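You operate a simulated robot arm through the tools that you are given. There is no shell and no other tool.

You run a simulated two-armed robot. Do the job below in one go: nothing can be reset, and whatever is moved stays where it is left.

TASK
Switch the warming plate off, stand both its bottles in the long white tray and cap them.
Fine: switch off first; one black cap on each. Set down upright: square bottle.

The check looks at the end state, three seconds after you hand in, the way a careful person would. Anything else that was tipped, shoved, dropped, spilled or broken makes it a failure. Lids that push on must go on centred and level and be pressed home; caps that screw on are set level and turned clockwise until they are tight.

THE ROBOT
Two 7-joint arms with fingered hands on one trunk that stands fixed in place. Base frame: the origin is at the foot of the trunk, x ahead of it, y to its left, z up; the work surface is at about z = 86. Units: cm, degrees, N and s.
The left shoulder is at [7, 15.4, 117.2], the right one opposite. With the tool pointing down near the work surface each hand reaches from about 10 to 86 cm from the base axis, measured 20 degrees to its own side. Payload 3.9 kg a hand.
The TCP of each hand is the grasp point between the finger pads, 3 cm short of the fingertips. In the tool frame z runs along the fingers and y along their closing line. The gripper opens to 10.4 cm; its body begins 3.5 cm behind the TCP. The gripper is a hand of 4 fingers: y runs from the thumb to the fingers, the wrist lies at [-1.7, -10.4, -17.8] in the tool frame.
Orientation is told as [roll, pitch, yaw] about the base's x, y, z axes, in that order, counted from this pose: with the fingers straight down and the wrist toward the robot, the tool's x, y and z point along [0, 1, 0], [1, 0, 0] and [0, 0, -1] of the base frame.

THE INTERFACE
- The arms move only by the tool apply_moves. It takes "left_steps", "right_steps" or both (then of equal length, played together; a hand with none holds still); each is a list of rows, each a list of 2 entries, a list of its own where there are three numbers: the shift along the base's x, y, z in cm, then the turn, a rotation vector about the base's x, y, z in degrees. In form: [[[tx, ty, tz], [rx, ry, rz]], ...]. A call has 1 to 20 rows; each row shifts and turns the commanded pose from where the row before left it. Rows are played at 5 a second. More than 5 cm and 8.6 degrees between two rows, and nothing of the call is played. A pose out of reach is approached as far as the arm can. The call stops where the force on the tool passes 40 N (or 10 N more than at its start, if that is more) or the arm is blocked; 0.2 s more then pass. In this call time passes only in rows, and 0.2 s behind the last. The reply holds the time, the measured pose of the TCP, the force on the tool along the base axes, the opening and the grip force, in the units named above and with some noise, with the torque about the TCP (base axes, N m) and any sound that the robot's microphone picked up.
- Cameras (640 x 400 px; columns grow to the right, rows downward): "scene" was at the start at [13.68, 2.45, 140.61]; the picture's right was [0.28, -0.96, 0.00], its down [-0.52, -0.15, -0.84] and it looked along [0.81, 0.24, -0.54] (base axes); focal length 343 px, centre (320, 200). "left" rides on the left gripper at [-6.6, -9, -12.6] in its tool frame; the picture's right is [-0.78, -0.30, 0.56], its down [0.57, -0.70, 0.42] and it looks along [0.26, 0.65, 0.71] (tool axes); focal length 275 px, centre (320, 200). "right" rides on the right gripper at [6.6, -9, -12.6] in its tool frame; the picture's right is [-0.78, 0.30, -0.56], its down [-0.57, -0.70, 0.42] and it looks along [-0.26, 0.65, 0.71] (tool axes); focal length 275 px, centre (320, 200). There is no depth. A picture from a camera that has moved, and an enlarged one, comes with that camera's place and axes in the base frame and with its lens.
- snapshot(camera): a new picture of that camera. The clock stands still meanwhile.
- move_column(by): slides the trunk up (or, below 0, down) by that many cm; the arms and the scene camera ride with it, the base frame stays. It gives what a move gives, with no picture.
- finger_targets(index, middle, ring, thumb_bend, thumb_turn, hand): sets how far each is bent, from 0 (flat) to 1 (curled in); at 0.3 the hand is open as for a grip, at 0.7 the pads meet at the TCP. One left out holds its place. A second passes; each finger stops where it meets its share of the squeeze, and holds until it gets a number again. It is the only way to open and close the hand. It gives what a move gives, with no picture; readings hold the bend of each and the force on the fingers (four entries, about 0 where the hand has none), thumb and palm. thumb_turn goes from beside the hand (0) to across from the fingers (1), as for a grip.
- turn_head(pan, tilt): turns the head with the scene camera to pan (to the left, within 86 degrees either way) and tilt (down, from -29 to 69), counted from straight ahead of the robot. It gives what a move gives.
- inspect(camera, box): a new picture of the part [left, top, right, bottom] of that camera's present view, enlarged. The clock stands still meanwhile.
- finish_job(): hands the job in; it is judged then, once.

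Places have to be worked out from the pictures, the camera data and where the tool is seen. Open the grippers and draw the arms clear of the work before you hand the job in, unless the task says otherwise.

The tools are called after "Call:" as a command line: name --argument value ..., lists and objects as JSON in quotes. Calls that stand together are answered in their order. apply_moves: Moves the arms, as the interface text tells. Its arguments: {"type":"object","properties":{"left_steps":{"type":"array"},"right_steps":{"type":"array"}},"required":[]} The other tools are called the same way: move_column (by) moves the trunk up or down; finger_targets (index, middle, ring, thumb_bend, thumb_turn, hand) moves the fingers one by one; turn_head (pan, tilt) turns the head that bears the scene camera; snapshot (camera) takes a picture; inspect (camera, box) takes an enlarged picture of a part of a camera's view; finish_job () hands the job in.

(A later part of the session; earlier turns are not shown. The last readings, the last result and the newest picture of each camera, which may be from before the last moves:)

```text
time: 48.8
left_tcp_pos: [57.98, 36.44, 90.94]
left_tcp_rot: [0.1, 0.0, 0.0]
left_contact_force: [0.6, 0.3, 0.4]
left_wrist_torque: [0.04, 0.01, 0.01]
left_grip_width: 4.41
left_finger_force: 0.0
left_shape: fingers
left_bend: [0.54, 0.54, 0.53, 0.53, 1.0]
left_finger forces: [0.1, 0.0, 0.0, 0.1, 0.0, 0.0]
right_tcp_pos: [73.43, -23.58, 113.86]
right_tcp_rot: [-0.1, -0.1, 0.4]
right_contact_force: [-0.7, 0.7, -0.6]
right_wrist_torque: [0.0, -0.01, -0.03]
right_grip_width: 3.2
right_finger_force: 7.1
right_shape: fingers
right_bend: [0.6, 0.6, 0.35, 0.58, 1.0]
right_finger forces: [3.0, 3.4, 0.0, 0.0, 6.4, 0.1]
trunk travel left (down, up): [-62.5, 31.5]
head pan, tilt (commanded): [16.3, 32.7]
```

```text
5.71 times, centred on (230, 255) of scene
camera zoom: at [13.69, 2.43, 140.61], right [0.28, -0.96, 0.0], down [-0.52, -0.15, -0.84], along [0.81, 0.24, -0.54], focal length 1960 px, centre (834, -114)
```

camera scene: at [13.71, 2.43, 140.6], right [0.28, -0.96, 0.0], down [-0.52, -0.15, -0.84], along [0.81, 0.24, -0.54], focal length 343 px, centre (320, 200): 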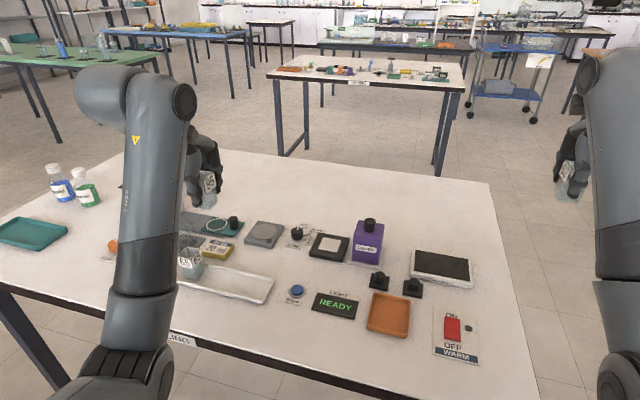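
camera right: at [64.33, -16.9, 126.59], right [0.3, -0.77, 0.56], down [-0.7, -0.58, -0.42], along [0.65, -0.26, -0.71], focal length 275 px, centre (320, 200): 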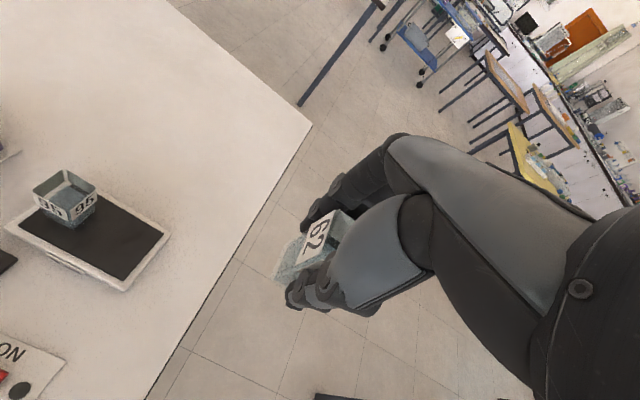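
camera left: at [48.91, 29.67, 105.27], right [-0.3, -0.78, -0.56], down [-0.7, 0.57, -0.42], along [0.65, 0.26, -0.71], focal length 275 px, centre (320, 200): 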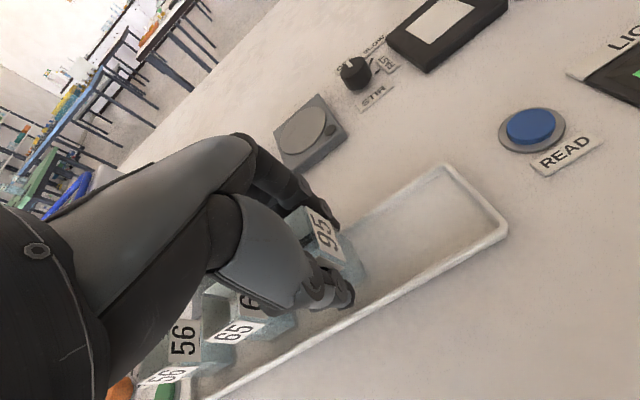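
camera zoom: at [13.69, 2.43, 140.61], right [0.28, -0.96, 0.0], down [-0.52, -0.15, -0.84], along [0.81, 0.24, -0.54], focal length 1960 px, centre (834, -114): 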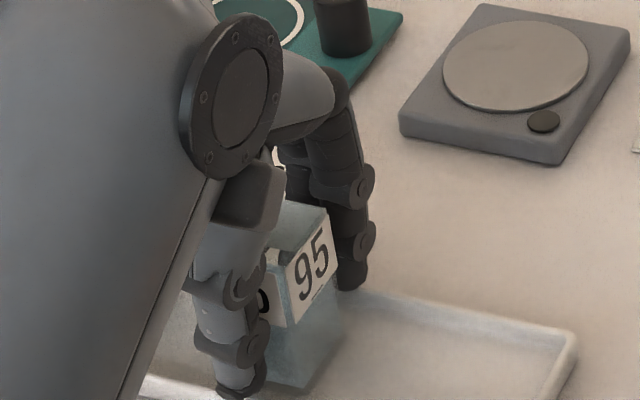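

Released; bottle 95 stands upright in the tray. I lift slightly, open a bit more, then raise the hand clear.

Call:
apply_moves --left_steps '[[[0, 0, 0.4], [0, 0, 0]], [[0, 0, 0.4], [0, 0, 0]]]'

Call:
finger_targets --hand "left" --index 0.48 --middle 0.48 --ring 0.48 --thumb_bend 0.48

Call:
apply_moves --left_steps '[[[0, 0, 1], [0, 0, 0]], [[0, 0, 1.5], [0, 0, 0]], [[0, 0, 2], [0, 0, 0]], [[0, 0, 3], [0, 0, 0]], [[0, 0, 4], [0, 0, 0]], [[0, 0, 4], [0, 0, 0]], [[0, 0, 4], [0, 0, 0]], [[0, 0, 0], [0, 0, 0]]]'

Call:
snapshot --camera "left"

Call:
snapshot --camera "scene"

```text
time: 49.4
left_tcp_pos: [57.9, 36.43, 91.71]
left_tcp_rot: [0.0, 0.0, 0.0]
left_contact_force: [-0.1, -0.6, 0.3]
left_wrist_torque: [0.01, 0.03, -0.01]
left_grip_width: 4.42
left_finger_force: 0.1
left_shape: fingers
left_bend: [0.54, 0.54, 0.53, 0.53, 1.0]
left_finger forces: [0.0, 0.1, 0.1, 0.0, 0.0, 0.1]
right_tcp_pos: [73.29, -23.66, 113.9]
right_tcp_rot: [-0.2, -0.1, 0.5]
right_contact_force: [0.6, -0.7, -1.8]
right_wrist_torque: [0.01, 0.0, -0.01]
right_grip_width: 3.2
right_finger_force: 6.3
right_shape: fingers
right_bend: [0.6, 0.6, 0.35, 0.58, 1.0]
right_finger forces: [3.0, 3.4, 0.0, 0.0, 6.5, 0.1]
trunk travel left (down, up): [-62.5, 31.5]
head pan, tilt (commanded): [16.3, 32.7]
```

```text
time: 50.4
left_tcp_pos: [57.89, 36.34, 91.88]
left_tcp_rot: [0.0, 0.0, 0.0]
left_contact_force: [0.5, -0.2, 0.2]
left_wrist_torque: [0.01, -0.01, 0.01]
left_grip_width: 5.88
left_finger_force: 0.0
left_shape: fingers
left_bend: [0.48, 0.48, 0.48, 0.48, 1.0]
left_finger forces: [0.1, 0.0, 0.0, 0.0, 0.2, 0.0]
right_tcp_pos: [73.39, -23.65, 113.91]
right_tcp_rot: [-0.2, -0.1, 0.5]
right_contact_force: [-0.1, 0.1, -0.2]
right_wrist_torque: [0.03, 0.0, 0.01]
right_grip_width: 3.2
right_finger_force: 6.1
right_shape: fingers
right_bend: [0.6, 0.6, 0.35, 0.58, 1.0]
right_finger forces: [3.0, 3.4, 0.0, 0.0, 6.2, 0.0]
trunk travel left (down, up): [-62.5, 31.5]
head pan, tilt (commanded): [16.3, 32.7]
```

```text
time: 52.2
left_tcp_pos: [57.9, 36.46, 111.6]
left_tcp_rot: [0.0, 0.0, 0.0]
left_contact_force: [0.0, 0.0, 0.5]
left_wrist_torque: [-0.02, -0.01, 0.0]
left_grip_width: 5.81
left_finger_force: 0.2
left_shape: fingers
left_bend: [0.48, 0.48, 0.48, 0.48, 1.0]
left_finger forces: [0.1, 0.1, 0.0, 0.1, 0.0, 0.0]
right_tcp_pos: [73.46, -23.6, 113.74]
right_tcp_rot: [-0.1, 0.0, 0.4]
right_contact_force: [0.7, 0.5, -0.6]
right_wrist_torque: [0.0, 0.01, 0.0]
right_grip_width: 3.24
right_finger_force: 6.1
right_shape: fingers
right_bend: [0.6, 0.6, 0.35, 0.58, 1.0]
right_finger forces: [3.0, 3.4, 0.0, 0.0, 6.4, 0.1]
trunk travel left (down, up): [-62.5, 31.5]
head pan, tilt (commanded): [16.3, 32.7]
```

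```text
taken
camera left: at [48.95, 29.77, 124.13], right [-0.3, -0.78, -0.56], down [-0.7, 0.57, -0.42], along [0.65, 0.26, -0.71], focal length 275 px, centre (320, 200)
```

left: 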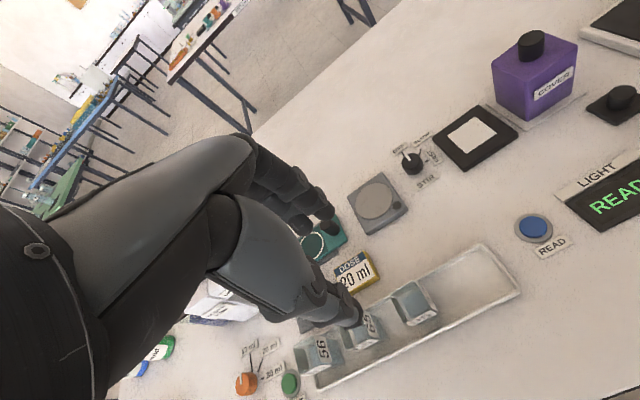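

```text
taken
camera scene: at [13.7, 2.47, 140.6], right [0.28, -0.96, 0.0], down [-0.52, -0.15, -0.84], along [0.81, 0.24, -0.54], focal length 343 px, centre (320, 200)
```

scene: 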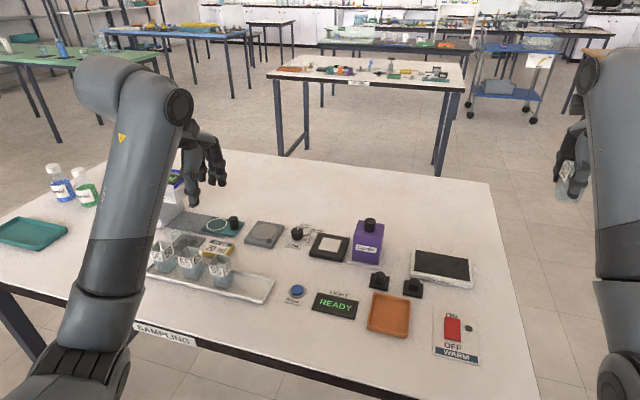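

Bottle 95 stands well in the tray. Now the right hand sets bottle 62 down on the cold plate at 95's old spot (74.7,-5), where the left hand can take it.

Call:
apply_moves --right_steps '[[[0.1, 1.2, 0], [0, 0, 0]], [[0.1, 2.2, 0], [0, 0, 0]], [[0.2, 2.5, 0], [0, 0, 0]], [[0.2, 2.5, 0], [0, 0, 0]], [[0.2, 2.5, 0], [0, 0, 0]], [[0.2, 2.5, 0], [0, 0, 0]], [[0.2, 2.5, 0], [0, 0, -0.4]], [[0.1, 1.8, 0], [0, 0, 0]], [[0, 0.9, 0], [0, 0, 0]], [[0, 0, 0], [0, 0, 0]], [[0, 0, -2], [0, 0, 0]], [[0, 0, -2.5], [0, 0, 0]], [[0, 0, -3], [0, 0, 0]], [[0, 0, -3], [0, 0, 0]], [[0, 0, -3], [0, 0, 0]], [[0, 0, -2.5], [0, 0, 0]], [[0, 0, -2], [0, 0, 0]], [[0, 0, -1.5], [0, 0, 0]], [[0, 0, -0.8], [0, 0, 0]], [[0, 0, 0], [0, 0, 0]]]'

Call:
snapshot --camera "right"

Call:
inspect --camera "right" --box '[220, 160, 420, 340]'

```text
time: 56.4
left_tcp_pos: [57.93, 36.4, 111.39]
left_tcp_rot: [0.0, 0.0, 0.0]
left_contact_force: [0.7, 0.3, 0.4]
left_wrist_torque: [-0.02, -0.04, -0.06]
left_grip_width: 5.83
left_finger_force: 0.0
left_shape: fingers
left_bend: [0.48, 0.48, 0.48, 0.48, 1.0]
left_finger forces: [0.1, 0.0, 0.0, 0.1, 0.0, 0.0]
right_tcp_pos: [74.76, -4.98, 93.52]
right_tcp_rot: [0.1, 0.0, 0.1]
right_contact_force: [0.5, 0.2, -0.3]
right_wrist_torque: [0.0, -0.02, -0.03]
right_grip_width: 3.19
right_finger_force: 6.1
right_shape: fingers
right_bend: [0.6, 0.6, 0.35, 0.58, 1.0]
right_finger forces: [3.0, 3.3, 0.0, 0.1, 6.3, 0.0]
trunk travel left (down, up): [-62.5, 31.5]
head pan, tilt (commanded): [16.3, 32.7]
```

```text
taken
camera right: at [65.69, 1.72, 106.22], right [0.3, -0.77, 0.56], down [-0.7, -0.57, -0.42], along [0.65, -0.27, -0.71], focal length 275 px, centre (320, 200)
```

right: 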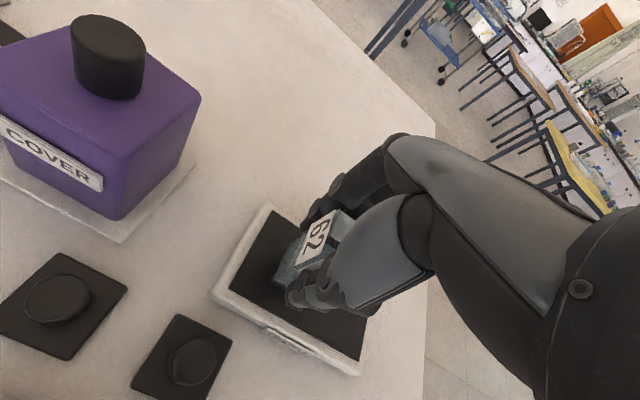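

```text
2.22 times, centred on (320, 250) of right
camera zoom: at [65.69, 1.72, 106.22], right [0.3, -0.77, 0.56], down [-0.7, -0.57, -0.42], along [0.65, -0.27, -0.71], focal length 612 px, centre (320, 89)
```

zoom: 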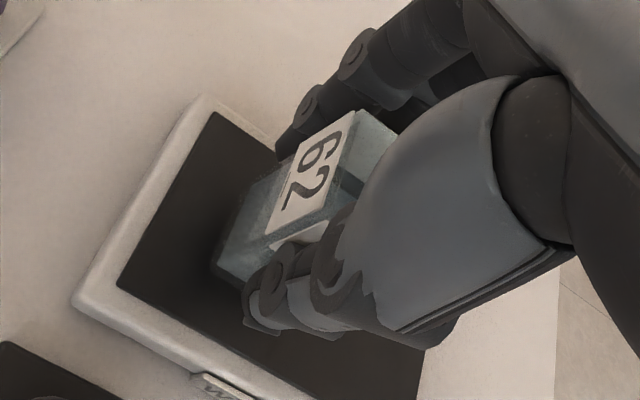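

Bottle 62 hangs ~1 cm above the plate. I lower it in small steps until contact.

Call:
apply_moves --right_steps '[[[0, 0, -0.4], [0, 0, 0]], [[0, 0, -0.2], [0, 0, 0]], [[0, 0, -0.15], [0, 0, 0]], [[0, 0, 0], [0, 0, 0]]]'

Call:
apply_moves --right_steps '[[[0, 0, -0.15], [0, 0, 0]], [[0, 0, 0], [0, 0, 0]]]'

```text
time: 57.4
left_tcp_pos: [57.99, 36.33, 111.45]
left_tcp_rot: [0.0, 0.0, 0.1]
left_contact_force: [-0.5, 0.1, 0.6]
left_wrist_torque: [0.01, -0.01, 0.0]
left_grip_width: 5.83
left_finger_force: 0.1
left_shape: fingers
left_bend: [0.48, 0.48, 0.48, 0.48, 1.0]
left_finger forces: [0.0, 0.1, 0.0, 0.0, 0.0, 0.0]
right_tcp_pos: [74.82, -4.97, 92.8]
right_tcp_rot: [-0.2, 0.0, 0.1]
right_contact_force: [0.3, -0.1, -0.7]
right_wrist_torque: [0.0, 0.01, 0.03]
right_grip_width: 3.2
right_finger_force: 6.2
right_shape: fingers
right_bend: [0.6, 0.6, 0.35, 0.58, 1.0]
right_finger forces: [3.1, 3.2, 0.0, 0.0, 6.2, 0.1]
trunk travel left (down, up): [-62.5, 31.5]
head pan, tilt (commanded): [16.3, 32.7]
```

```text
time: 58.0
left_tcp_pos: [57.95, 36.35, 111.51]
left_tcp_rot: [-0.1, 0.0, 0.1]
left_contact_force: [0.5, 0.7, 0.7]
left_wrist_torque: [0.01, 0.0, 0.02]
left_grip_width: 5.84
left_finger_force: 0.0
left_shape: fingers
left_bend: [0.48, 0.48, 0.48, 0.48, 1.0]
left_finger forces: [0.0, 0.0, 0.0, 0.0, 0.0, 0.1]
right_tcp_pos: [74.7, -4.96, 92.64]
right_tcp_rot: [-0.1, 0.0, 0.1]
right_contact_force: [0.5, -0.4, 1.4]
right_wrist_torque: [-0.01, 0.01, -0.01]
right_grip_width: 3.2
right_finger_force: 6.8
right_shape: fingers
right_bend: [0.6, 0.6, 0.35, 0.58, 1.0]
right_finger forces: [2.9, 3.7, 0.0, 0.1, 6.5, 0.1]
trunk travel left (down, up): [-62.5, 31.5]
head pan, tilt (commanded): [16.3, 32.7]
```

Slight upward force: just touching. One more tiny step, then a gentle release.

Call:
apply_moves --right_steps '[[[0, 0, -0.08], [0, 0, 0]], [[0, 0, 0], [0, 0, 0]]]'

Call:
finger_targets --hand "right" --index 0.54 --middle 0.54 --thumb_bend 0.53

Call:
inspect --camera "right" --box '[220, 160, 420, 340]'

```text
time: 58.6
left_tcp_pos: [57.82, 36.42, 111.58]
left_tcp_rot: [0.0, 0.0, 0.0]
left_contact_force: [0.2, 0.0, -0.1]
left_wrist_torque: [-0.01, -0.02, 0.01]
left_grip_width: 5.84
left_finger_force: 0.0
left_shape: fingers
left_bend: [0.48, 0.48, 0.48, 0.48, 1.0]
left_finger forces: [0.0, 0.0, 0.0, 0.1, 0.0, 0.0]
right_tcp_pos: [74.7, -4.97, 92.66]
right_tcp_rot: [-0.1, -0.1, 0.1]
right_contact_force: [1.9, -0.2, 4.1]
right_wrist_torque: [0.0, -0.05, -0.03]
right_grip_width: 3.18
right_finger_force: 7.2
right_shape: fingers
right_bend: [0.6, 0.6, 0.35, 0.58, 1.0]
right_finger forces: [3.6, 4.4, 0.0, 0.0, 6.5, 0.0]
trunk travel left (down, up): [-62.5, 31.5]
head pan, tilt (commanded): [16.3, 32.7]
```

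```text
time: 59.6
left_tcp_pos: [57.87, 36.48, 111.59]
left_tcp_rot: [-0.1, -0.1, 0.0]
left_contact_force: [-0.2, -0.3, 0.2]
left_wrist_torque: [-0.02, -0.03, -0.06]
left_grip_width: 5.85
left_finger_force: 0.1
left_shape: fingers
left_bend: [0.48, 0.48, 0.48, 0.48, 1.0]
left_finger forces: [0.1, 0.1, 0.0, 0.1, 0.1, 0.0]
right_tcp_pos: [74.6, -4.83, 92.55]
right_tcp_rot: [-0.1, -0.1, 0.0]
right_contact_force: [-0.4, -0.6, -0.6]
right_wrist_torque: [-0.02, 0.0, 0.01]
right_grip_width: 4.37
right_finger_force: 0.1
right_shape: fingers
right_bend: [0.54, 0.54, 0.35, 0.53, 1.0]
right_finger forces: [0.0, 0.0, 0.2, 0.0, 0.1, 0.1]
trunk travel left (down, up): [-62.5, 31.5]
head pan, tilt (commanded): [16.3, 32.7]
```

```text
2.22 times, centred on (320, 250) of right
camera zoom: at [65.64, 1.75, 105.25], right [0.3, -0.77, 0.56], down [-0.7, -0.57, -0.42], along [0.65, -0.27, -0.71], focal length 612 px, centre (320, 89)
```

zoom: 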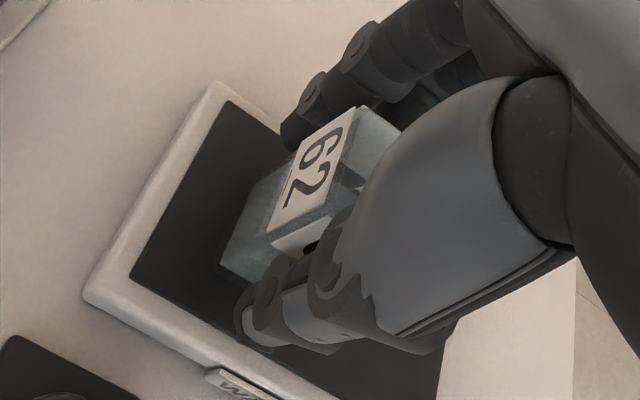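

Bottle 62 stands on the plate, released. I raise the right hand, opening a bit more, and retreat to the right.

Call:
apply_moves --right_steps '[[[0, 0, 0.4], [0, 0, 0]], [[0, 0, 0.4], [0, 0, 0]]]'

Call:
finger_targets --hand "right" --index 0.46 --middle 0.46 --ring 0.4 --thumb_bend 0.46

Call:
apply_moves --right_steps '[[[0, 0, 1], [0, 0, 0]], [[0, 0, 1.5], [0, 0, 0]], [[0, 0, 2], [0, 0, 0]], [[0, 0, 3], [0, 0, 0]], [[0, 0, 4], [0, 0, 0]], [[0, 0, 4], [0, 0, 0]], [[0, 0, 4], [0, 0, 0]], [[0, -3.5, 1], [0, 0, 0]], [[-1, -3.5, 1], [0, 0, 0]], [[-2, -3.5, 0], [0, 0, 0]], [[-3, -3.5, 0], [0, 0, 0]], [[-3, -3.5, 0], [0, 0, 0]], [[-3, -3.5, 0], [0, 0, 0]], [[-3, -3.5, 0], [0, 0, 0]], [[-3, -2, 0], [0, 0, 0]], [[0, 0, 0], [0, 0, 0]]]'

Call:
snapshot --camera "scene"

Call:
inspect --camera "scene" --box '[350, 210, 500, 304]'

```text
time: 60.2
left_tcp_pos: [57.9, 36.38, 111.46]
left_tcp_rot: [0.0, 0.0, 0.0]
left_contact_force: [0.3, 0.6, 0.5]
left_wrist_torque: [-0.03, 0.0, 0.0]
left_grip_width: 5.83
left_finger_force: 0.0
left_shape: fingers
left_bend: [0.48, 0.48, 0.48, 0.48, 1.0]
left_finger forces: [0.0, 0.0, 0.0, 0.0, 0.0, 0.0]
right_tcp_pos: [74.59, -5.03, 93.38]
right_tcp_rot: [-0.2, 0.1, 0.0]
right_contact_force: [0.4, -0.1, 0.1]
right_wrist_torque: [-0.04, -0.01, 0.01]
right_grip_width: 4.4
right_finger_force: 0.0
right_shape: fingers
right_bend: [0.54, 0.54, 0.35, 0.53, 1.0]
right_finger forces: [0.0, 0.1, 0.0, 0.0, 0.0, 0.0]
trunk travel left (down, up): [-62.5, 31.5]
head pan, tilt (commanded): [16.3, 32.7]
```

```text
time: 61.2
left_tcp_pos: [57.94, 36.4, 111.42]
left_tcp_rot: [0.0, 0.0, 0.0]
left_contact_force: [0.1, -0.2, -1.4]
left_wrist_torque: [-0.01, 0.01, 0.01]
left_grip_width: 5.85
left_finger_force: 0.0
left_shape: fingers
left_bend: [0.48, 0.48, 0.48, 0.48, 1.0]
left_finger forces: [0.0, 0.0, 0.1, 0.1, 0.0, 0.0]
right_tcp_pos: [74.61, -5.07, 93.38]
right_tcp_rot: [-0.2, -0.1, 0.1]
right_contact_force: [-0.2, -0.1, 0.7]
right_wrist_torque: [-0.02, -0.02, 0.04]
right_grip_width: 6.37
right_finger_force: 0.0
right_shape: fingers
right_bend: [0.46, 0.46, 0.4, 0.46, 1.0]
right_finger forces: [0.0, 0.0, 0.1, 0.1, 0.0, 0.0]
trunk travel left (down, up): [-62.5, 31.5]
head pan, tilt (commanded): [16.3, 32.7]
```

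```text
time: 64.6
left_tcp_pos: [57.87, 36.47, 111.37]
left_tcp_rot: [0.0, -0.1, -0.1]
left_contact_force: [0.5, 0.4, -0.1]
left_wrist_torque: [0.01, 0.06, -0.01]
left_grip_width: 5.85
left_finger_force: 0.1
left_shape: fingers
left_bend: [0.48, 0.48, 0.48, 0.48, 1.0]
left_finger forces: [0.0, 0.1, 0.0, 0.1, 0.0, 0.1]
right_tcp_pos: [56.69, -31.54, 114.78]
right_tcp_rot: [-0.1, 0.2, 0.1]
right_contact_force: [0.4, -0.5, -0.2]
right_wrist_torque: [-0.01, -0.04, -0.02]
right_grip_width: 6.38
right_finger_force: 0.2
right_shape: fingers
right_bend: [0.46, 0.46, 0.4, 0.46, 0.99]
right_finger forces: [0.0, 0.0, 0.1, 0.0, 0.0, 0.1]
trunk travel left (down, up): [-62.5, 31.5]
head pan, tilt (commanded): [16.3, 32.7]
```

```text
taken
camera scene: at [13.75, 2.49, 140.6], right [0.28, -0.96, 0.0], down [-0.52, -0.15, -0.84], along [0.81, 0.24, -0.54], focal length 343 px, centre (320, 200)
```

scene: 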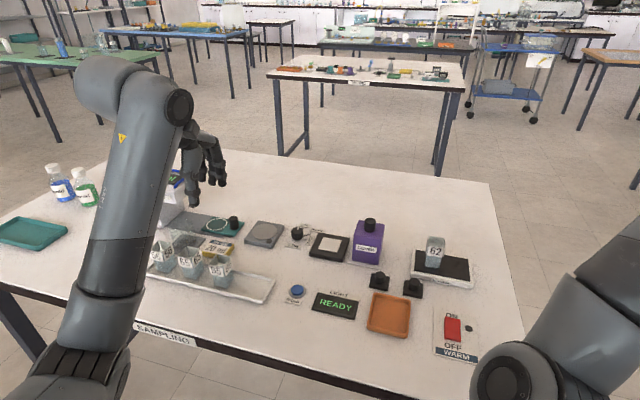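

```text
4.26 times, centred on (425, 257) of scene
camera zoom: at [13.75, 2.49, 140.6], right [0.28, -0.96, 0.0], down [-0.52, -0.15, -0.84], along [0.81, 0.24, -0.54], focal length 1460 px, centre (-127, -43)
```

zoom: 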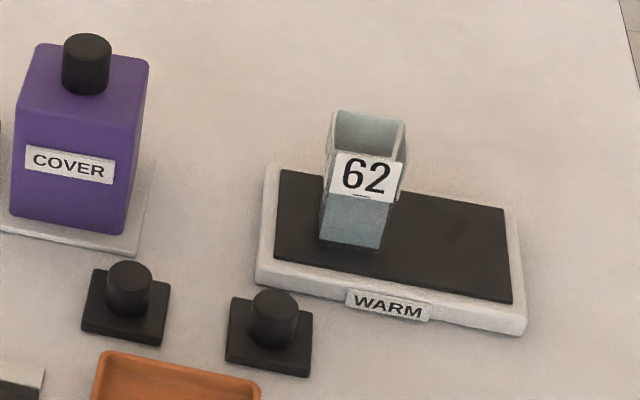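

Bottle 62 stands upright on the plate at about (74.75,-5). The left hand goes back over for it.

Call:
finger_targets --hand "left" --index 0.42 --middle 0.42 --ring 0.4 --thumb_bend 0.42

Call:
apply_moves --left_steps '[[[0.5, -1.2, 1], [0, 0, 0]], [[1.2, -3, 1], [0, 0, 0]], [[1.2, -3, 0], [0, 0, 0]], [[1.2, -3, 0], [0, 0, 0]], [[1.2, -3, 0], [0, 0, 0]], [[1.2, -3, 0], [0, 0, 0]], [[1.2, -3, 0], [0, 0, 0]], [[1.2, -3, 0], [0, 0, 0]], [[1.2, -3, 0], [0, 0, 0]], [[1.2, -3, 0], [0, 0, 0]], [[1.2, -3, 0], [0, 0, 0]], [[1.2, -3, 0], [0, 0, 0]], [[1.2, -3, 0], [0, 0, 0]], [[1.2, -2.5, -1], [0, 0, 0]], [[0.7, -1.75, -4], [0, 0, 0]], [[0, 0, -4], [0, 0, 0]], [[0, 0, -4], [0, 0, 0]], [[0, 0, 0], [0, 0, 0]]]'

Call:
snapshot --camera "left"

Call:
inspect --camera "left" --box '[310, 220, 422, 320]'

```text
time: 65.6
left_tcp_pos: [57.97, 36.43, 111.44]
left_tcp_rot: [-0.1, 0.1, -0.1]
left_contact_force: [0.3, -0.2, -0.1]
left_wrist_torque: [0.01, -0.01, 0.0]
left_grip_width: 7.39
left_finger_force: 0.1
left_shape: fingers
left_bend: [0.42, 0.42, 0.4, 0.42, 0.99]
left_finger forces: [0.0, 0.1, 0.0, 0.0, 0.0, 0.1]
right_tcp_pos: [56.41, -31.55, 114.78]
right_tcp_rot: [-0.1, 0.0, 0.1]
right_contact_force: [0.0, 1.0, 0.3]
right_wrist_torque: [0.03, 0.01, -0.01]
right_grip_width: 6.36
right_finger_force: 0.0
right_shape: fingers
right_bend: [0.46, 0.46, 0.4, 0.46, 0.99]
right_finger forces: [0.1, 0.0, 0.0, 0.0, 0.0, 0.0]
trunk travel left (down, up): [-62.5, 31.5]
head pan, tilt (commanded): [16.3, 32.7]
```

```text
time: 69.4
left_tcp_pos: [74.84, -4.94, 100.14]
left_tcp_rot: [0.0, 0.0, 0.0]
left_contact_force: [0.5, 0.2, 0.9]
left_wrist_torque: [-0.03, 0.01, 0.01]
left_grip_width: 7.39
left_finger_force: 0.1
left_shape: fingers
left_bend: [0.42, 0.42, 0.4, 0.42, 0.99]
left_finger forces: [0.1, 0.0, 0.0, 0.0, 0.0, 0.0]
right_tcp_pos: [56.54, -31.52, 114.85]
right_tcp_rot: [-0.1, 0.0, 0.0]
right_contact_force: [0.1, 0.4, -0.8]
right_wrist_torque: [-0.01, 0.02, 0.0]
right_grip_width: 6.37
right_finger_force: 0.1
right_shape: fingers
right_bend: [0.46, 0.46, 0.4, 0.46, 0.99]
right_finger forces: [0.0, 0.0, 0.1, 0.1, 0.0, 0.1]
trunk travel left (down, up): [-62.5, 31.5]
head pan, tilt (commanded): [16.3, 32.7]
```

```text
taken
camera left: at [65.82, -11.66, 112.78], right [-0.3, -0.78, -0.56], down [-0.7, 0.57, -0.42], along [0.65, 0.26, -0.71], focal length 275 px, centre (320, 200)
```

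left: 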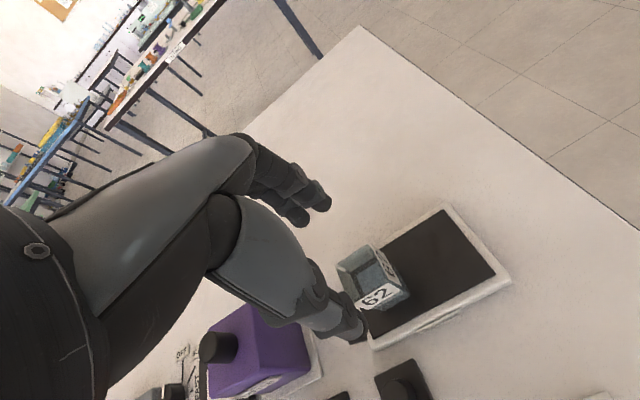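

```text
4.00 times, centred on (366, 270) of left
camera zoom: at [65.82, -11.66, 112.78], right [-0.3, -0.78, -0.56], down [-0.7, 0.57, -0.42], along [0.65, 0.26, -0.71], focal length 1101 px, centre (136, -80)
```

zoom: 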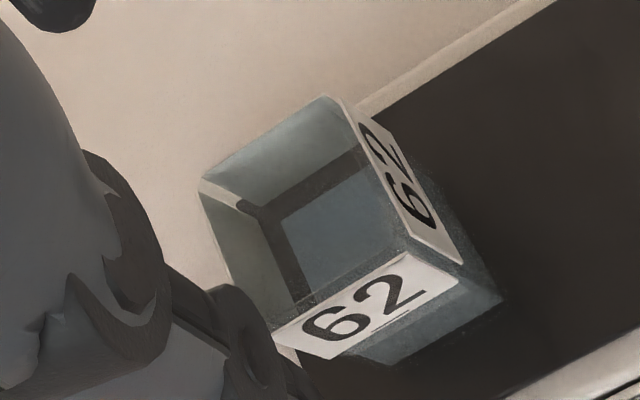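

Bottle 62's centre measures (74.3,-5.5) from here. I shift by (-0.5,-0.5) and descend around it.

Call:
apply_moves --left_steps '[[[-0.5, -0.5, 0], [0, 0, 0]], [[0, 0, -2.5], [0, 0, 0]], [[0, 0, -2.5], [0, 0, 0]], [[0, 0, -2.55], [0, 0, 0]], [[0, 0, 0], [0, 0, 0]]]'

Call:
inspect --camera "left" --box '[240, 160, 440, 360]'

```text
time: 70.6
left_tcp_pos: [74.37, -5.75, 92.55]
left_tcp_rot: [0.0, -0.1, 0.0]
left_contact_force: [0.5, -0.3, -0.3]
left_wrist_torque: [-0.01, -0.02, 0.0]
left_grip_width: 7.4
left_finger_force: 0.1
left_shape: fingers
left_bend: [0.42, 0.42, 0.4, 0.42, 0.99]
left_finger forces: [0.1, 0.0, 0.0, 0.0, 0.0, 0.0]
right_tcp_pos: [56.66, -31.49, 114.85]
right_tcp_rot: [-0.1, 0.0, 0.1]
right_contact_force: [0.4, -1.0, 0.0]
right_wrist_torque: [0.03, 0.01, -0.01]
right_grip_width: 6.37
right_finger_force: 0.0
right_shape: fingers
right_bend: [0.46, 0.46, 0.4, 0.46, 0.99]
right_finger forces: [0.0, 0.0, 0.1, 0.0, 0.0, 0.0]
trunk travel left (down, up): [-62.5, 31.5]
head pan, tilt (commanded): [16.3, 32.7]
```

```text
2.00 times, centred on (340, 260) of left
camera zoom: at [65.26, -12.37, 105.27], right [-0.3, -0.78, -0.56], down [-0.7, 0.57, -0.42], along [0.65, 0.26, -0.71], focal length 551 px, centre (280, 80)
```

zoom: 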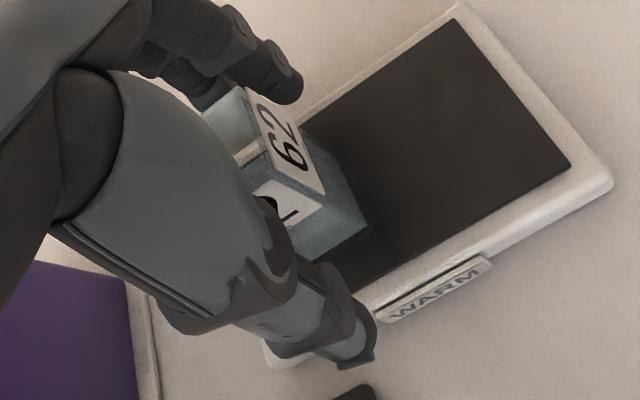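

Alignment looks nearly the same as with bottle 95. I nudge +0.2 in y, grip and lift.

Call:
apply_moves --left_steps '[[[0, 0.2, 0], [0, 0, 0]], [[0, 0, 0], [0, 0, 0]]]'

Call:
finger_targets --hand "left" --index 0.6 --middle 0.6 --thumb_bend 0.6

Call:
finger_targets --hand "left" --index 0.64 --middle 0.64 --thumb_bend 0.64

Call:
apply_moves --left_steps '[[[0, 0, 0.5], [0, 0, 0]], [[0, 0, 1], [0, 0, 0]], [[0, 0, 1.5], [0, 0, 0]], [[0, 0, 0], [0, 0, 0]]]'

Call:
inspect --camera "left" --box '[240, 160, 440, 360]'

```text
time: 71.2
left_tcp_pos: [74.31, -5.48, 92.64]
left_tcp_rot: [-0.1, 0.0, 0.0]
left_contact_force: [0.4, 0.5, 0.4]
left_wrist_torque: [0.0, -0.01, -0.02]
left_grip_width: 7.41
left_finger_force: 0.2
left_shape: fingers
left_bend: [0.42, 0.42, 0.4, 0.42, 0.99]
left_finger forces: [0.1, 0.0, 0.0, 0.1, 0.0, 0.0]
right_tcp_pos: [56.48, -31.47, 114.83]
right_tcp_rot: [0.0, -0.1, 0.1]
right_contact_force: [-0.2, -0.8, -0.3]
right_wrist_torque: [0.01, -0.02, 0.01]
right_grip_width: 6.38
right_finger_force: 0.0
right_shape: fingers
right_bend: [0.46, 0.46, 0.4, 0.46, 0.99]
right_finger forces: [0.0, 0.0, 0.0, 0.0, 0.0, 0.0]
trunk travel left (down, up): [-62.5, 31.5]
head pan, tilt (commanded): [16.3, 32.7]
```

```text
time: 72.2
left_tcp_pos: [74.18, -5.55, 92.72]
left_tcp_rot: [0.0, 0.0, -0.1]
left_contact_force: [0.2, -0.3, -0.1]
left_wrist_torque: [0.0, -0.01, -0.02]
left_grip_width: 3.33
left_finger_force: 2.6
left_shape: fingers
left_bend: [0.58, 0.59, 0.4, 0.58, 1.0]
left_finger forces: [1.1, 1.3, 0.0, 0.0, 2.4, 0.0]
right_tcp_pos: [56.59, -31.58, 114.92]
right_tcp_rot: [0.0, 0.1, 0.1]
right_contact_force: [0.7, -0.3, 0.4]
right_wrist_torque: [-0.01, 0.01, -0.02]
right_grip_width: 6.39
right_finger_force: 0.1
right_shape: fingers
right_bend: [0.46, 0.46, 0.4, 0.46, 0.99]
right_finger forces: [0.0, 0.0, 0.0, 0.0, 0.1, 0.1]
trunk travel left (down, up): [-62.5, 31.5]
head pan, tilt (commanded): [16.3, 32.7]
```

```text
time: 73.2
left_tcp_pos: [74.32, -5.45, 92.72]
left_tcp_rot: [0.0, 0.1, 0.0]
left_contact_force: [-0.2, -0.1, -0.3]
left_wrist_torque: [0.0, -0.01, 0.01]
left_grip_width: 3.23
left_finger_force: 6.3
left_shape: fingers
left_bend: [0.6, 0.6, 0.4, 0.58, 1.0]
left_finger forces: [3.0, 3.5, 0.1, 0.0, 6.6, 0.0]
right_tcp_pos: [56.65, -31.59, 114.84]
right_tcp_rot: [-0.2, 0.0, 0.1]
right_contact_force: [-0.2, 0.8, 0.0]
right_wrist_torque: [0.0, 0.06, -0.02]
right_grip_width: 6.35
right_finger_force: 0.1
right_shape: fingers
right_bend: [0.46, 0.46, 0.4, 0.46, 0.99]
right_finger forces: [0.0, 0.0, 0.1, 0.0, 0.1, 0.0]
trunk travel left (down, up): [-62.5, 31.5]
head pan, tilt (commanded): [16.3, 32.7]
```

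```text
time: 74.2
left_tcp_pos: [74.3, -5.48, 95.73]
left_tcp_rot: [0.0, -0.1, -0.1]
left_contact_force: [-0.2, 0.3, -0.6]
left_wrist_torque: [-0.01, -0.04, -0.01]
left_grip_width: 3.2
left_finger_force: 6.3
left_shape: fingers
left_bend: [0.6, 0.6, 0.4, 0.58, 1.0]
left_finger forces: [3.0, 3.4, 0.0, 0.0, 6.5, 0.0]
right_tcp_pos: [56.6, -31.51, 114.73]
right_tcp_rot: [0.0, 0.0, 0.1]
right_contact_force: [0.2, 0.2, 0.0]
right_wrist_torque: [0.01, 0.0, 0.0]
right_grip_width: 6.37
right_finger_force: 0.1
right_shape: fingers
right_bend: [0.46, 0.46, 0.4, 0.46, 0.99]
right_finger forces: [0.0, 0.0, 0.1, 0.0, 0.1, 0.1]
trunk travel left (down, up): [-62.5, 31.5]
head pan, tilt (commanded): [16.3, 32.7]
```

```text
2.00 times, centred on (340, 260) of left
camera zoom: at [65.28, -12.11, 108.34], right [-0.3, -0.78, -0.56], down [-0.7, 0.57, -0.42], along [0.65, 0.26, -0.71], focal length 551 px, centre (280, 80)
```

zoom: 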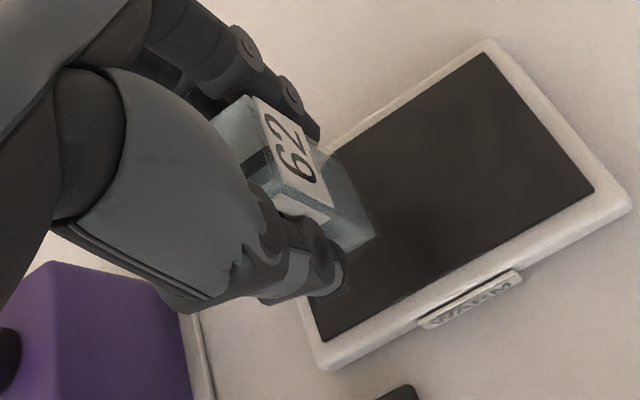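

Bottle 62 is lifted in the left hand. I raise it and carry it to above the tray at (57.9,29.3).

Call:
apply_moves --left_steps '[[[0, 0, 1], [0, 0, 0]], [[0, 0, 2], [0, 0, 0]], [[0, 0, 2.5], [0, 0, 0]], [[0, 0, 2.5], [0, 0, 0]], [[0, 0, 2.5], [0, 0, 0]], [[0, 0, 2.5], [0, 0, 0]], [[0, 0, 1.5], [0, 0, 0]], [[0, 0, 0.5], [0, 0, 0]]]'

Call:
apply_moves --left_steps '[[[-0.5, 1.0, 0], [0, 0, 0]], [[-0.8, 1.7, 0], [0, 0, 0]], [[-1.0, 2.1, 0], [0, 0, 0]], [[-1.1, 2.35, 0], [0, 0, 0]], [[-1.1, 2.35, 0], [0, 0, 0]], [[-1.1, 2.35, 0], [0, 0, 0]], [[-1.1, 2.35, 0], [0, 0, 0]], [[-1.1, 2.35, 0], [0, 0, 0]], [[-1.1, 2.35, 0], [0, 0, 0]], [[-1.1, 2.35, 0], [0, 0, 0]], [[-1.1, 2.35, 0], [0, 0, 0]], [[-1.1, 2.35, 0], [0, 0, 0]], [[-1.1, 2.35, 0], [0, 0, 0]], [[-1.1, 2.35, 0], [0, 0, 0]], [[-1.0, 2.1, 0], [0, 0, 0]], [[-0.7, 1.35, 0], [0, 0, 0]], [[-0.3, 0.7, 0], [0, 0, 0]], [[0, 0, 0], [0, 0, 0]]]'

Call:
snapshot --camera "left"

Call:
snapshot --camera "scene"

```text
time: 76.0
left_tcp_pos: [74.2, -5.54, 110.92]
left_tcp_rot: [0.1, 0.0, -0.1]
left_contact_force: [0.9, 0.0, -0.2]
left_wrist_torque: [0.01, -0.05, 0.04]
left_grip_width: 3.23
left_finger_force: 6.4
left_shape: fingers
left_bend: [0.6, 0.6, 0.4, 0.58, 1.0]
left_finger forces: [3.1, 3.4, 0.0, 0.1, 6.5, 0.0]
right_tcp_pos: [56.68, -31.56, 114.74]
right_tcp_rot: [-0.2, 0.0, 0.0]
right_contact_force: [0.1, -0.1, 0.4]
right_wrist_torque: [0.03, -0.02, -0.03]
right_grip_width: 6.37
right_finger_force: 0.0
right_shape: fingers
right_bend: [0.46, 0.46, 0.4, 0.46, 0.99]
right_finger forces: [0.0, 0.0, 0.1, 0.0, 0.0, 0.0]
trunk travel left (down, up): [-62.5, 31.5]
head pan, tilt (commanded): [16.3, 32.7]
```

```text
time: 79.8
left_tcp_pos: [57.87, 29.42, 110.78]
left_tcp_rot: [0.0, 0.1, 0.1]
left_contact_force: [0.6, 0.0, -0.4]
left_wrist_torque: [0.0, 0.01, 0.01]
left_grip_width: 3.21
left_finger_force: 6.6
left_shape: fingers
left_bend: [0.6, 0.6, 0.4, 0.58, 1.0]
left_finger forces: [3.0, 3.4, 0.0, 0.0, 6.4, 0.0]
right_tcp_pos: [56.65, -31.48, 114.8]
right_tcp_rot: [-0.1, 0.0, 0.1]
right_contact_force: [-1.0, 0.6, 0.1]
right_wrist_torque: [-0.04, -0.02, -0.01]
right_grip_width: 6.37
right_finger_force: 0.0
right_shape: fingers
right_bend: [0.46, 0.46, 0.4, 0.46, 0.99]
right_finger forces: [0.0, 0.0, 0.0, 0.1, 0.0, 0.1]
trunk travel left (down, up): [-62.5, 31.5]
head pan, tilt (commanded): [16.3, 32.7]
```

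```text
taken
camera left: at [48.84, 22.74, 123.41], right [-0.3, -0.78, -0.56], down [-0.7, 0.57, -0.42], along [0.65, 0.26, -0.71], focal length 275 px, centre (320, 200)
```

left: 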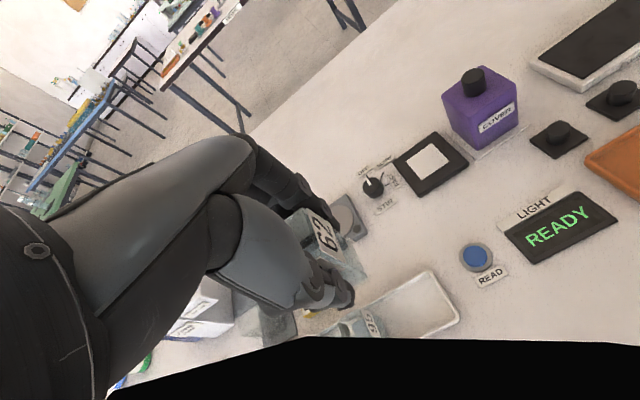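

```text
taken
camera scene: at [13.69, 2.45, 140.61], right [0.28, -0.96, 0.0], down [-0.52, -0.15, -0.84], along [0.81, 0.24, -0.54], focal length 343 px, centre (320, 200)
```

scene: 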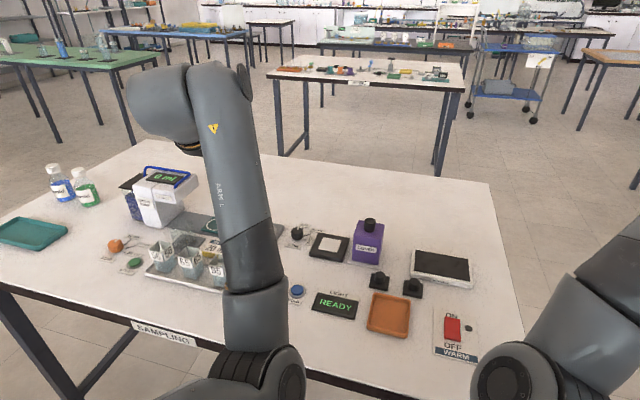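

Position is (57.9,29.4) over the free right end of the tray. I lower to about 1 cm above the floor, then in small steps.

Call:
apply_moves --left_steps '[[[0, 0, -1], [0, 0, 0]], [[0, 0, -2], [0, 0, 0]], [[0, 0, -2.5], [0, 0, 0]], [[0, 0, -2.5], [0, 0, 0]], [[0, 0, -2.5], [0, 0, 0]], [[0, 0, -2.5], [0, 0, 0]], [[0, 0, -2], [0, 0, 0]], [[0, 0, -1.5], [0, 0, 0]], [[0, 0, -1.0], [0, 0, 0]], [[0, 0, -0.8], [0, 0, 0]], [[0, 0, 0], [0, 0, 0]]]'

Call:
snapshot --camera "left"

Call:
inspect --camera "left" --box '[260, 180, 460, 340]'

```text
time: 82.2
left_tcp_pos: [57.75, 29.53, 92.42]
left_tcp_rot: [0.0, 0.0, 0.0]
left_contact_force: [0.6, -0.2, -0.8]
left_wrist_torque: [0.0, 0.03, 0.0]
left_grip_width: 3.21
left_finger_force: 6.2
left_shape: fingers
left_bend: [0.6, 0.6, 0.4, 0.58, 1.0]
left_finger forces: [3.2, 3.3, 0.0, 0.0, 6.5, 0.0]
right_tcp_pos: [56.67, -31.41, 114.79]
right_tcp_rot: [-0.1, 0.0, 0.1]
right_contact_force: [0.6, 0.1, 0.5]
right_wrist_torque: [0.03, -0.03, 0.0]
right_grip_width: 6.35
right_finger_force: 0.1
right_shape: fingers
right_bend: [0.46, 0.46, 0.4, 0.46, 0.99]
right_finger forces: [0.0, 0.1, 0.0, 0.0, 0.1, 0.1]
trunk travel left (down, up): [-62.5, 31.5]
head pan, tilt (commanded): [16.3, 32.7]
```

```text
taken
camera left: at [48.84, 22.85, 105.07], right [-0.3, -0.78, -0.56], down [-0.7, 0.57, -0.42], along [0.65, 0.26, -0.71], focal length 275 px, centre (320, 200)
```

left: 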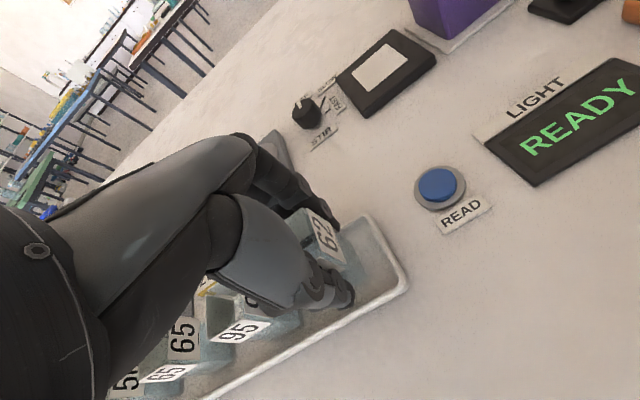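

```text
2.50 times, centred on (360, 260) of left
camera zoom: at [48.84, 22.85, 105.07], right [-0.3, -0.78, -0.56], down [-0.7, 0.57, -0.42], along [0.65, 0.26, -0.71], focal length 688 px, centre (220, 50)
```

zoom: 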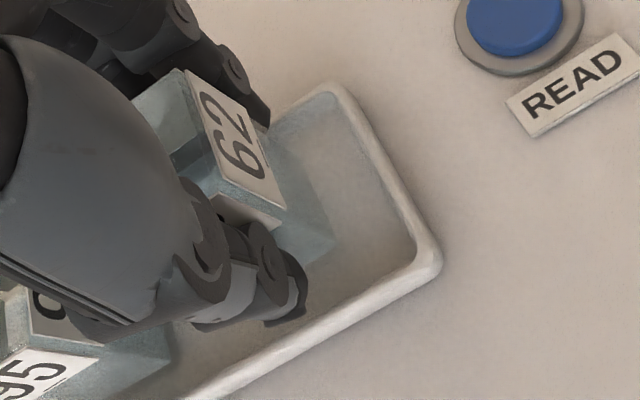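

The bottle is inside the tray walls with room all around. I lower the last centimetre in small steps.

Call:
apply_moves --left_steps '[[[0, 0, -0.4], [0, 0, 0]], [[0, 0, -0.3], [0, 0, 0]], [[0, 0, -0.2], [0, 0, 0]], [[0, 0, -0.15], [0, 0, 0]], [[0, 0, 0], [0, 0, 0]]]'

Call:
apply_moves --left_steps '[[[0, 0, -0.15], [0, 0, 0]], [[0, 0, 0], [0, 0, 0]]]'

```text
time: 83.4
left_tcp_pos: [57.82, 29.47, 91.43]
left_tcp_rot: [0.0, 0.0, 0.0]
left_contact_force: [-0.7, -0.2, -0.2]
left_wrist_torque: [-0.04, 0.01, -0.04]
left_grip_width: 3.21
left_finger_force: 6.6
left_shape: fingers
left_bend: [0.6, 0.6, 0.4, 0.58, 1.0]
left_finger forces: [3.1, 3.3, 0.1, 0.1, 6.5, 0.0]
right_tcp_pos: [56.7, -31.46, 114.92]
right_tcp_rot: [0.0, 0.0, 0.1]
right_contact_force: [0.8, -0.2, 0.5]
right_wrist_torque: [0.04, -0.04, 0.01]
right_grip_width: 6.37
right_finger_force: 0.1
right_shape: fingers
right_bend: [0.46, 0.46, 0.4, 0.46, 0.99]
right_finger forces: [0.1, 0.0, 0.0, 0.1, 0.1, 0.0]
trunk travel left (down, up): [-62.5, 31.5]
head pan, tilt (commanded): [16.3, 32.7]
```

```text
time: 84.0
left_tcp_pos: [57.72, 29.41, 91.16]
left_tcp_rot: [0.0, 0.0, -0.1]
left_contact_force: [0.1, -0.3, 1.3]
left_wrist_torque: [0.0, 0.01, 0.02]
left_grip_width: 3.23
left_finger_force: 6.4
left_shape: fingers
left_bend: [0.6, 0.61, 0.4, 0.58, 1.0]
left_finger forces: [3.1, 3.3, 0.0, 0.0, 6.7, 0.0]
right_tcp_pos: [56.6, -31.5, 114.86]
right_tcp_rot: [-0.1, 0.0, 0.1]
right_contact_force: [-0.2, 0.6, -1.0]
right_wrist_torque: [0.01, -0.01, -0.01]
right_grip_width: 6.36
right_finger_force: 0.1
right_shape: fingers
right_bend: [0.46, 0.46, 0.4, 0.46, 0.99]
right_finger forces: [0.0, 0.0, 0.1, 0.0, 0.1, 0.1]
trunk travel left (down, up): [-62.5, 31.5]
head pan, tilt (commanded): [16.3, 32.7]
```

First touch; one more tiny step, then a gentle release.

Call:
apply_moves --left_steps '[[[0, 0, -0.08], [0, 0, 0]], [[0, 0, 0], [0, 0, 0]]]'

Call:
finger_targets --hand "left" --index 0.54 --middle 0.54 --thumb_bend 0.53

Call:
inspect --camera "left" --box '[260, 180, 460, 340]'

```text
time: 84.6
left_tcp_pos: [57.79, 29.47, 91.25]
left_tcp_rot: [0.0, -0.2, 0.0]
left_contact_force: [1.6, 0.0, 4.5]
left_wrist_torque: [0.0, 0.0, 0.0]
left_grip_width: 3.19
left_finger_force: 6.6
left_shape: fingers
left_bend: [0.6, 0.6, 0.4, 0.58, 1.0]
left_finger forces: [3.5, 3.9, 0.0, 0.0, 6.7, 0.0]
right_tcp_pos: [56.56, -31.62, 114.81]
right_tcp_rot: [-0.1, 0.0, 0.1]
right_contact_force: [0.4, 0.0, -0.2]
right_wrist_torque: [0.0, -0.02, 0.0]
right_grip_width: 6.37
right_finger_force: 0.1
right_shape: fingers
right_bend: [0.46, 0.46, 0.4, 0.46, 0.99]
right_finger forces: [0.0, 0.1, 0.0, 0.0, 0.1, 0.1]
trunk travel left (down, up): [-62.5, 31.5]
head pan, tilt (commanded): [16.3, 32.7]
```

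```text
time: 85.6
left_tcp_pos: [57.73, 29.42, 91.33]
left_tcp_rot: [0.0, 0.0, 0.0]
left_contact_force: [0.1, 0.4, -0.6]
left_wrist_torque: [0.0, 0.03, 0.01]
left_grip_width: 4.42
left_finger_force: 0.0
left_shape: fingers
left_bend: [0.54, 0.54, 0.4, 0.53, 1.0]
left_finger forces: [0.0, 0.0, 0.1, 0.1, 0.0, 0.0]
right_tcp_pos: [56.56, -31.47, 114.64]
right_tcp_rot: [0.0, 0.0, 0.2]
right_contact_force: [0.9, -0.1, -0.4]
right_wrist_torque: [-0.05, -0.01, 0.01]
right_grip_width: 6.37
right_finger_force: 0.0
right_shape: fingers
right_bend: [0.46, 0.46, 0.4, 0.46, 0.99]
right_finger forces: [0.1, 0.0, 0.0, 0.0, 0.1, 0.0]
trunk travel left (down, up): [-62.5, 31.5]
head pan, tilt (commanded): [16.3, 32.7]
```

```text
2.50 times, centred on (360, 260) of left
camera zoom: at [48.77, 22.79, 103.86], right [-0.3, -0.78, -0.56], down [-0.7, 0.57, -0.42], along [0.65, 0.26, -0.71], focal length 688 px, centre (220, 50)
```

zoom: 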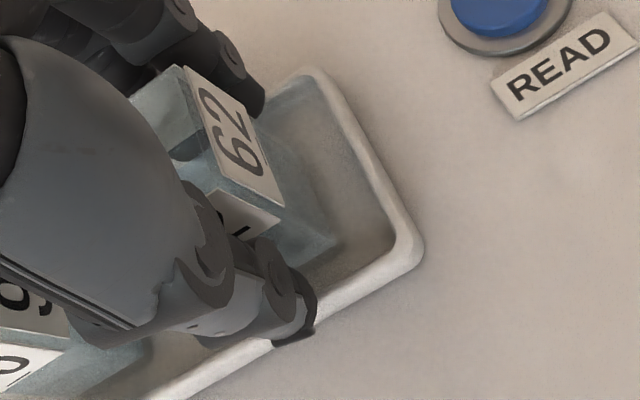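

Bottle 62 stands free in the tray. I raise the hand slightly, open a little more, and lift clear.

Call:
apply_moves --left_steps '[[[0, 0, 0.4], [0, 0, 0]], [[0, 0, 0.4], [0, 0, 0]]]'

Call:
finger_targets --hand "left" --index 0.48 --middle 0.48 --thumb_bend 0.48

Call:
apply_moves --left_steps '[[[0, 0, 1], [0, 0, 0]], [[0, 0, 1.5], [0, 0, 0]], [[0, 0, 2], [0, 0, 0]], [[0, 0, 3], [0, 0, 0]], [[0, 0, 4], [0, 0, 0]], [[0, 0, 4], [0, 0, 0]], [[0, 0, 4], [0, 0, 0]], [[0, 0, 3], [0, 0, 0]], [[0, 0, 0], [0, 0, 0]]]'

Call:
snapshot --camera "left"

```text
time: 86.2
left_tcp_pos: [57.73, 29.45, 91.96]
left_tcp_rot: [0.0, -0.1, -0.1]
left_contact_force: [-0.9, 0.7, 0.4]
left_wrist_torque: [-0.03, -0.01, 0.05]
left_grip_width: 4.41
left_finger_force: 0.1
left_shape: fingers
left_bend: [0.54, 0.54, 0.4, 0.53, 1.0]
left_finger forces: [0.0, 0.1, 0.0, 0.1, 0.0, 0.0]
right_tcp_pos: [56.68, -31.47, 114.85]
right_tcp_rot: [-0.2, 0.0, 0.0]
right_contact_force: [0.0, 0.6, 1.3]
right_wrist_torque: [0.0, -0.01, -0.01]
right_grip_width: 6.37
right_finger_force: 0.0
right_shape: fingers
right_bend: [0.46, 0.46, 0.4, 0.46, 0.99]
right_finger forces: [0.0, 0.0, 0.0, 0.0, 0.0, 0.1]
trunk travel left (down, up): [-62.5, 31.5]
head pan, tilt (commanded): [16.3, 32.7]
```

```text
time: 87.2
left_tcp_pos: [57.77, 29.54, 92.04]
left_tcp_rot: [0.0, 0.0, 0.0]
left_contact_force: [0.2, -0.9, -0.3]
left_wrist_torque: [0.0, -0.01, -0.01]
left_grip_width: 5.84
left_finger_force: 0.1
left_shape: fingers
left_bend: [0.48, 0.48, 0.4, 0.48, 1.0]
left_finger forces: [0.1, 0.0, 0.0, 0.1, 0.0, 0.0]
right_tcp_pos: [56.6, -31.43, 114.76]
right_tcp_rot: [-0.2, 0.0, 0.0]
right_contact_force: [0.4, 0.1, -0.5]
right_wrist_torque: [0.02, -0.02, 0.0]
right_grip_width: 6.38
right_finger_force: 0.0
right_shape: fingers
right_bend: [0.46, 0.46, 0.4, 0.46, 0.99]
right_finger forces: [0.1, 0.0, 0.1, 0.1, 0.0, 0.0]
trunk travel left (down, up): [-62.5, 31.5]
head pan, tilt (commanded): [16.3, 32.7]
```

```text
time: 89.2
left_tcp_pos: [57.76, 29.53, 114.51]
left_tcp_rot: [-0.1, 0.1, -0.1]
left_contact_force: [0.2, 0.3, -0.3]
left_wrist_torque: [-0.02, 0.01, -0.02]
left_grip_width: 5.85
left_finger_force: 0.1
left_shape: fingers
left_bend: [0.48, 0.48, 0.4, 0.48, 1.0]
left_finger forces: [0.0, 0.0, 0.1, 0.0, 0.0, 0.1]
right_tcp_pos: [56.65, -31.46, 114.74]
right_tcp_rot: [-0.1, 0.0, 0.1]
right_contact_force: [0.8, 1.3, -0.5]
right_wrist_torque: [-0.01, 0.01, -0.02]
right_grip_width: 6.38
right_finger_force: 0.1
right_shape: fingers
right_bend: [0.46, 0.46, 0.4, 0.46, 0.99]
right_finger forces: [0.1, 0.0, 0.0, 0.1, 0.0, 0.0]
trunk travel left (down, up): [-62.5, 31.5]
head pan, tilt (commanded): [16.3, 32.7]
```

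```text
taken
camera left: at [48.76, 22.86, 127.11], right [-0.3, -0.78, -0.56], down [-0.7, 0.57, -0.42], along [0.65, 0.26, -0.71], focal length 275 px, centre (320, 200)
```

left: 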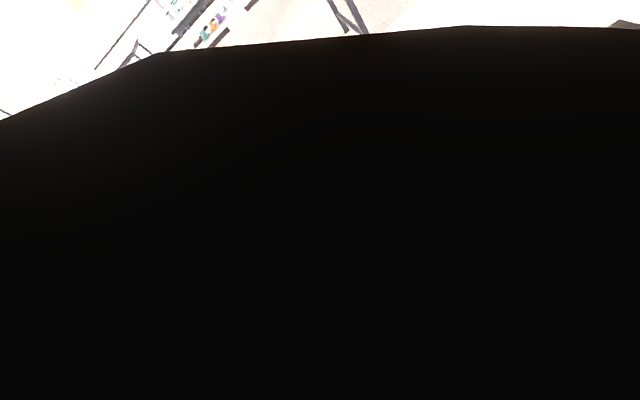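

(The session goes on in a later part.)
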